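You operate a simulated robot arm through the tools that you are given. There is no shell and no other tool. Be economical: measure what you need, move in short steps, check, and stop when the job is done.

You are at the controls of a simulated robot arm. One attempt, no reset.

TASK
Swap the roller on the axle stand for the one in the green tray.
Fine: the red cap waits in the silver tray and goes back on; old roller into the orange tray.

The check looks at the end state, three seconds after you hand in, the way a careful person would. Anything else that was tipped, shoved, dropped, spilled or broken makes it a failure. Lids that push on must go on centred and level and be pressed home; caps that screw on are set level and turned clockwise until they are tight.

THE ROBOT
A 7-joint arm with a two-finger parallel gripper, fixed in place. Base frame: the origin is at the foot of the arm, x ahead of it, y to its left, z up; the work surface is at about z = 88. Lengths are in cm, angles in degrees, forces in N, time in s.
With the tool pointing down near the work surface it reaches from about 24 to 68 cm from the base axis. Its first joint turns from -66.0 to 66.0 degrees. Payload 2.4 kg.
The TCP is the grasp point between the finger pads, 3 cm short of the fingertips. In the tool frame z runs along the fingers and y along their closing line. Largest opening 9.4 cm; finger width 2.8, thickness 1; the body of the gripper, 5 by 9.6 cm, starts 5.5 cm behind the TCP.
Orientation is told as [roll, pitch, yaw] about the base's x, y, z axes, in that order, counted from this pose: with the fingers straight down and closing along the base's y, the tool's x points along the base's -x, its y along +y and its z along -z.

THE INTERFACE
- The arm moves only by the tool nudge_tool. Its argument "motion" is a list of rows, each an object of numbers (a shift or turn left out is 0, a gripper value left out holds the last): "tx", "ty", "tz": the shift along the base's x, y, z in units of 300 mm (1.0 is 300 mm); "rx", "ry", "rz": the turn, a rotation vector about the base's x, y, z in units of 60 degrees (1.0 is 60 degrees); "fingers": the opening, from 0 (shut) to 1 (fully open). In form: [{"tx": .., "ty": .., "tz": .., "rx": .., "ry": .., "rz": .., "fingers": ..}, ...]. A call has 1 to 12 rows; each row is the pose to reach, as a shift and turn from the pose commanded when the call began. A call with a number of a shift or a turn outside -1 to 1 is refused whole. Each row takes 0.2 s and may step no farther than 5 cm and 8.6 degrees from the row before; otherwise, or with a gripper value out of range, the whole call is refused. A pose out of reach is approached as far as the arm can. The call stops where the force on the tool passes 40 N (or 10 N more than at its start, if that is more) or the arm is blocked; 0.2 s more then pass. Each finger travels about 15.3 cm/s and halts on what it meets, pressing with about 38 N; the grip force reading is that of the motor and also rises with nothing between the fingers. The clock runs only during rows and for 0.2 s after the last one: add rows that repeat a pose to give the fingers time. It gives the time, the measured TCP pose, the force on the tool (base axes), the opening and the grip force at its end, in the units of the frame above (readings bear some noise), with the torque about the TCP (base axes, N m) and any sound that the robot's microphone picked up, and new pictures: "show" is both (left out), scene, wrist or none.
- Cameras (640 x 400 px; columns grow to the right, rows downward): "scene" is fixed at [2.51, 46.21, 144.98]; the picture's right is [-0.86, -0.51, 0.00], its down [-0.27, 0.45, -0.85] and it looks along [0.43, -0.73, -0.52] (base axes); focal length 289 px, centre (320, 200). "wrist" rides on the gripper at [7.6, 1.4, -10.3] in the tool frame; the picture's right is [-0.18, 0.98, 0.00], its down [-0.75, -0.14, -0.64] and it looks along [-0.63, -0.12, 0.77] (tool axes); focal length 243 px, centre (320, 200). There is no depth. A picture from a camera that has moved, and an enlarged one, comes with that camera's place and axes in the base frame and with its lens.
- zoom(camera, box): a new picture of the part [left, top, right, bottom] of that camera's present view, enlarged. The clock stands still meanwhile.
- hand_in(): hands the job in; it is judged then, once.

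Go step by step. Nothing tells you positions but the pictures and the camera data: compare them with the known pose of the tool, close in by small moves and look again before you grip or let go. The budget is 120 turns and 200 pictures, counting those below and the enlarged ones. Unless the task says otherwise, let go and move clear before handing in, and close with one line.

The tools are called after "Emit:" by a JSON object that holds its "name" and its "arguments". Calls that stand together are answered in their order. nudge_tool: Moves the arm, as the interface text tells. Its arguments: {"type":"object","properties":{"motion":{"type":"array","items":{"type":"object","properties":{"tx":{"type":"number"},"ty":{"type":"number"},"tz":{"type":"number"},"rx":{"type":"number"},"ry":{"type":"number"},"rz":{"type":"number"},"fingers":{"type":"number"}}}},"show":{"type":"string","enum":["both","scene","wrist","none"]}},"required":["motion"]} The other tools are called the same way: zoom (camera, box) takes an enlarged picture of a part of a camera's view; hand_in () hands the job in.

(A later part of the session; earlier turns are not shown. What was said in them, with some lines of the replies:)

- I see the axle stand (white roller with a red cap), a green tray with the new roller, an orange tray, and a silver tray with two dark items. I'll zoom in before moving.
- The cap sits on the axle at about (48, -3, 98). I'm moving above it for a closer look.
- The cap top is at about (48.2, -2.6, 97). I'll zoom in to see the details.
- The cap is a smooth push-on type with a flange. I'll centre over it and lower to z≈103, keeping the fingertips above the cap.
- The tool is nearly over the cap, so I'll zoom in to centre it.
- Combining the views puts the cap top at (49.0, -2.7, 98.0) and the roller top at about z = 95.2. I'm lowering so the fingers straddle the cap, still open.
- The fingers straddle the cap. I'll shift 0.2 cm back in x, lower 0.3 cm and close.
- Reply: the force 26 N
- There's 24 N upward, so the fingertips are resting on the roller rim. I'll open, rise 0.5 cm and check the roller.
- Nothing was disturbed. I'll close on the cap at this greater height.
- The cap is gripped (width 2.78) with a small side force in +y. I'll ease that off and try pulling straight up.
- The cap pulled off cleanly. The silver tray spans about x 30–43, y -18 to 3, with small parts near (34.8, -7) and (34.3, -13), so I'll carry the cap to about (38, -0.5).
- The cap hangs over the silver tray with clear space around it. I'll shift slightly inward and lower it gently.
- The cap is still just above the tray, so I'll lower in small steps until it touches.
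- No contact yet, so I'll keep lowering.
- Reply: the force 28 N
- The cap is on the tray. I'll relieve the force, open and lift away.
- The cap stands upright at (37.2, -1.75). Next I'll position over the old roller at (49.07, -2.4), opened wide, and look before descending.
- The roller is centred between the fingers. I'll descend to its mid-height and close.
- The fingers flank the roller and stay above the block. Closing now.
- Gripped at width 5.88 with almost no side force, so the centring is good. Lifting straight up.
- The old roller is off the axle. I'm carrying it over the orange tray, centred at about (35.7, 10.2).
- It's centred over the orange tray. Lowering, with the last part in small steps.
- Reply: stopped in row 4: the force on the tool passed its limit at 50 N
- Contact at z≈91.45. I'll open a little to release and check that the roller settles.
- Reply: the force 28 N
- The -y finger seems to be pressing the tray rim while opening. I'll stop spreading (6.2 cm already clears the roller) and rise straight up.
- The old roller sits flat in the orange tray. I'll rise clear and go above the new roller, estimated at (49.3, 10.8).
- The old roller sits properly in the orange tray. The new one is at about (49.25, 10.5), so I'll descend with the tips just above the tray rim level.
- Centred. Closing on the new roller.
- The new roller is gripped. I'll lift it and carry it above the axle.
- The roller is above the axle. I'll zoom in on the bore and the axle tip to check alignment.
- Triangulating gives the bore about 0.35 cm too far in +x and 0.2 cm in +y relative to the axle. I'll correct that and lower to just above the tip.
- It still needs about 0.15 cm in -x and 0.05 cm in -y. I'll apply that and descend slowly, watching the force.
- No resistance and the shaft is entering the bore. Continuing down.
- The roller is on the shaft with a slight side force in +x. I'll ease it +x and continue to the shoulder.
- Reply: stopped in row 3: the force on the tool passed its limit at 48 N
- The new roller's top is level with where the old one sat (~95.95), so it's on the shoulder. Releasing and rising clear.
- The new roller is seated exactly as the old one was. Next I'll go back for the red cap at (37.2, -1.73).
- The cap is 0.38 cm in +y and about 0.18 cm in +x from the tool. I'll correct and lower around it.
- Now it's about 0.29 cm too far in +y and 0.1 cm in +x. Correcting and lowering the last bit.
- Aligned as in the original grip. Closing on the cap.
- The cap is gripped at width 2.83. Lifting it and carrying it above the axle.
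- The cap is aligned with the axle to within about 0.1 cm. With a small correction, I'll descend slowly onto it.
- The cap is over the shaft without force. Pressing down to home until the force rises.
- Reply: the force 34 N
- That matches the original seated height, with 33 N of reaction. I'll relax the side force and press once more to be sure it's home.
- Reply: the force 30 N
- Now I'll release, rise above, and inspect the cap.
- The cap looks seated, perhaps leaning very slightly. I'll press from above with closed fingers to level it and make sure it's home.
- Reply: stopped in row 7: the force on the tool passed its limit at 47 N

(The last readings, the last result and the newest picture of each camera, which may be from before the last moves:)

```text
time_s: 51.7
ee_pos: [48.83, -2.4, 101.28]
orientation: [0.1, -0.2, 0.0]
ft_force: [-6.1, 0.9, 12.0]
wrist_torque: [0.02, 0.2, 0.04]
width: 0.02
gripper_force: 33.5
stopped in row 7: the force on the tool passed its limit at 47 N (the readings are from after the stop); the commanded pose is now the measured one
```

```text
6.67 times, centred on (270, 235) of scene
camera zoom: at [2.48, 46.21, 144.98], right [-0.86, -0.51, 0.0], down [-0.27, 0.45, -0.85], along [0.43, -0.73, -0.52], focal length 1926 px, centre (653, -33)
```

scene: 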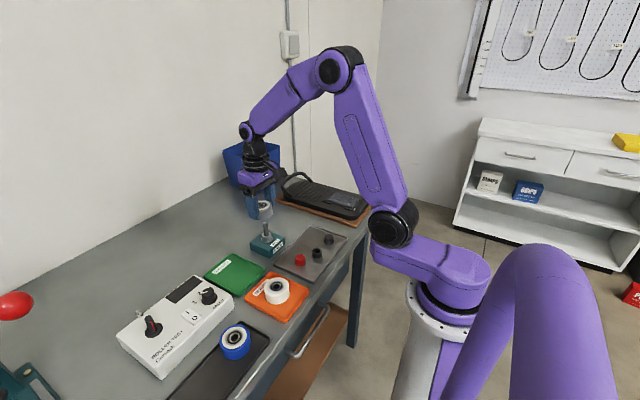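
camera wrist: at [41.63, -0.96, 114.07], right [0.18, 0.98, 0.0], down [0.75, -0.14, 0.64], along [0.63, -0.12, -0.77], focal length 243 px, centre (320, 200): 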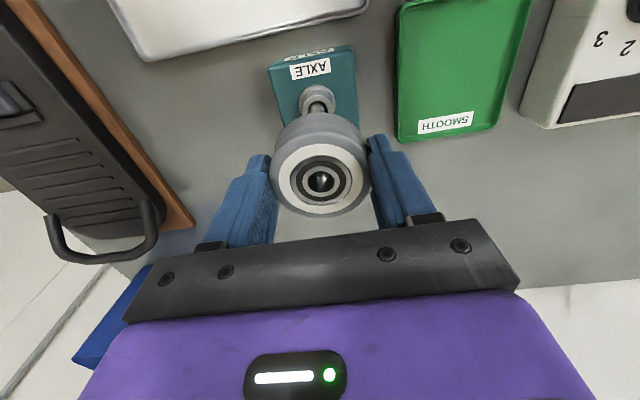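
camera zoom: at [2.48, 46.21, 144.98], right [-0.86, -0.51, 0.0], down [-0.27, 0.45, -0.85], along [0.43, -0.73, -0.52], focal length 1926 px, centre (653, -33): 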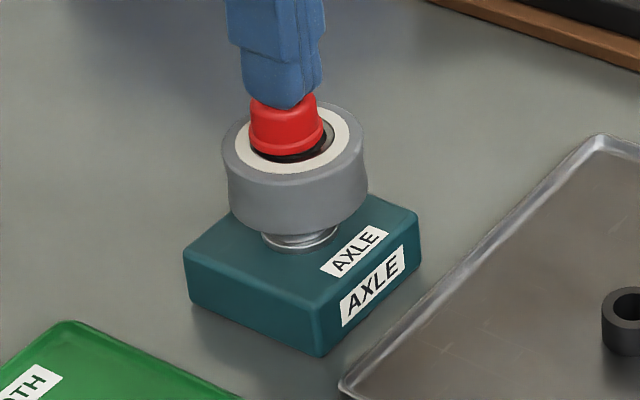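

It took 47 N from above and held at the same height, so the cap is home. I'll back off and inspect everything.

Emit:
{"name": "nudge_tool", "arguments": {"motion": [{"tz": 0.03}, {"tz": 0.12}, {"tz": 0.25}, {"tz": 0.38}, {"tz": 0.5, "tx": -0.05}]}}

Emit:
{"name": "zoom", "arguments": {"camera": "scene", "box": [240, 205, 300, 265]}}

Emit:
{"name": "zoom", "arguments": {"camera": "scene", "box": [190, 200, 370, 312]}}

Emit:
{"name": "zoom", "arguments": {"camera": "wrist", "box": [240, 40, 400, 160]}}

```text
time_s: 52.9
ee_pos: [47.5, -2.34, 116.34]
orientation: [0.0, -0.2, 0.0]
ft_force: [0.4, 0.4, 0.7]
wrist_torque: [0.0, -0.04, -0.03]
width: 0.02
gripper_force: 33.3
camera wrist: at [39.82, -1.06, 126.66], right [0.18, 0.98, 0.0], down [0.75, -0.14, 0.64], along [0.63, -0.12, -0.76], focal length 243 px, centre (320, 200)
```

scene: 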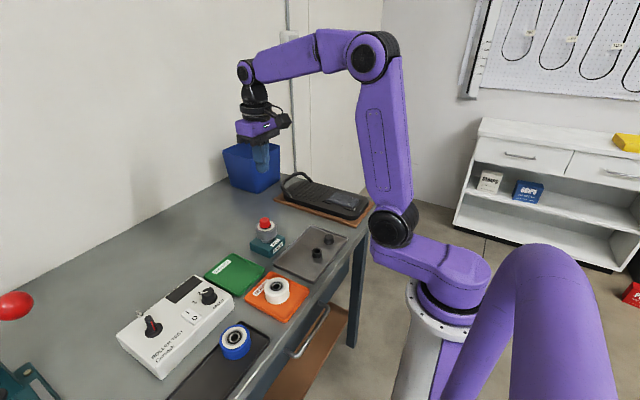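
wrist: 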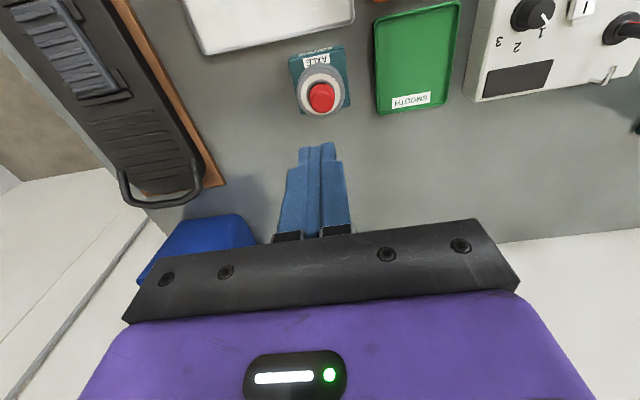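

```text
6.67 times, centred on (270, 235) of scene
camera zoom: at [2.51, 46.21, 144.98], right [-0.86, -0.51, 0.0], down [-0.27, 0.45, -0.85], along [0.43, -0.73, -0.52], focal length 1926 px, centre (653, -33)
```

zoom: 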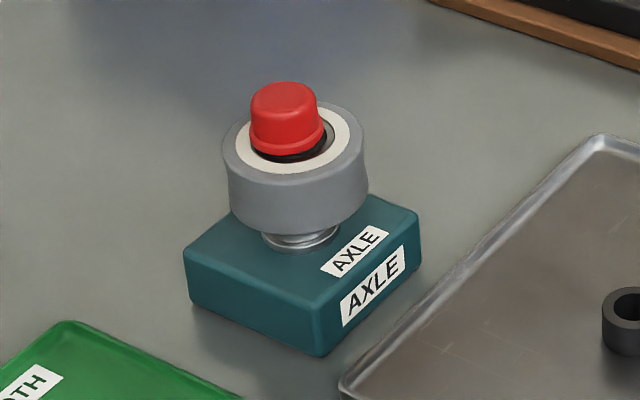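

```text
3.56 times, centred on (280, 256) of scene
camera zoom: at [2.51, 46.21, 144.98], right [-0.86, -0.51, 0.0], down [-0.27, 0.45, -0.85], along [0.43, -0.73, -0.52], focal length 1027 px, centre (462, 1)
```

zoom: 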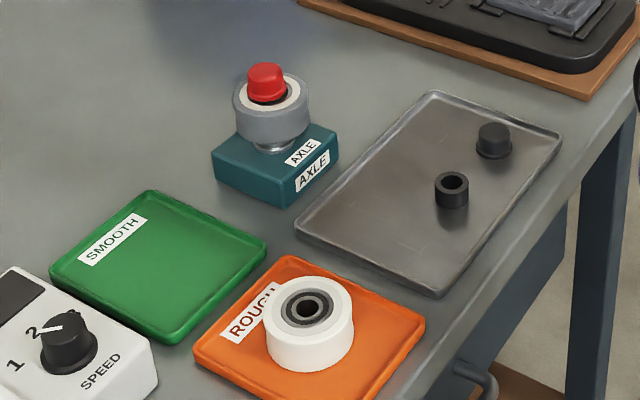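

```text
3.33 times, centred on (320, 100) of wrist
camera zoom: at [39.82, -1.06, 126.66], right [0.18, 0.98, 0.0], down [0.75, -0.14, 0.64], along [0.63, -0.12, -0.76], focal length 809 px, centre (320, 533)
```

zoom: 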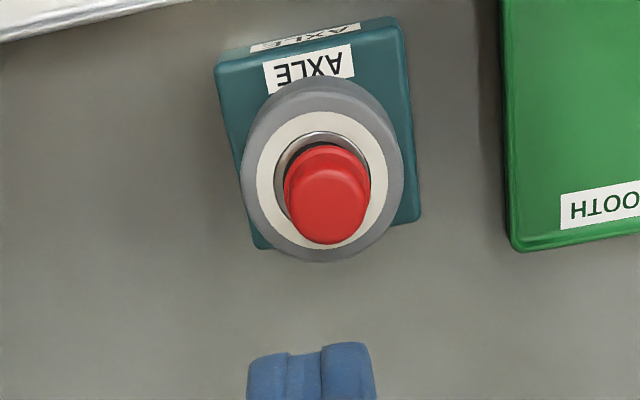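

Everything is in place. I'll take one last close look at the cap to check it's level.

Emit:
{"name": "zoom", "arguments": {"camera": "scene", "box": [258, 210, 282, 230]}}

```text
16.00 times, centred on (270, 220) of scene
camera zoom: at [2.51, 46.21, 144.98], right [-0.86, -0.51, 0.0], down [-0.27, 0.45, -0.85], along [0.43, -0.73, -0.52], focal length 4623 px, centre (1120, -120)
```

zoom: 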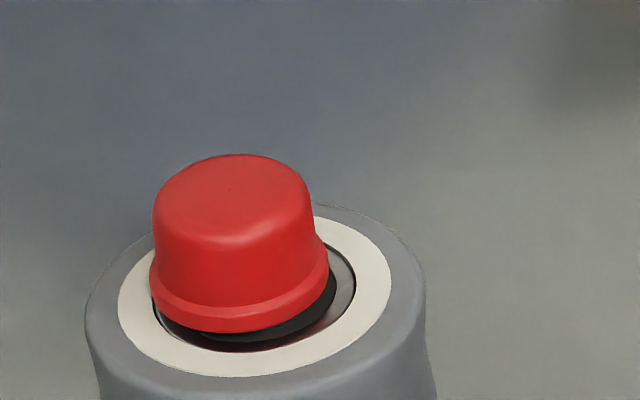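

The cap is level and home on the new roller, the old roller is in the orange tray, the other items are untouched, and the arm is clear.

Emit:
{"name": "hand_in", "arguments": {}}

```text
The job is handed in.
```

The swap is done and handed in: the new roller is on the axle with the red cap pressed home, and the old roller is in the orange tray.
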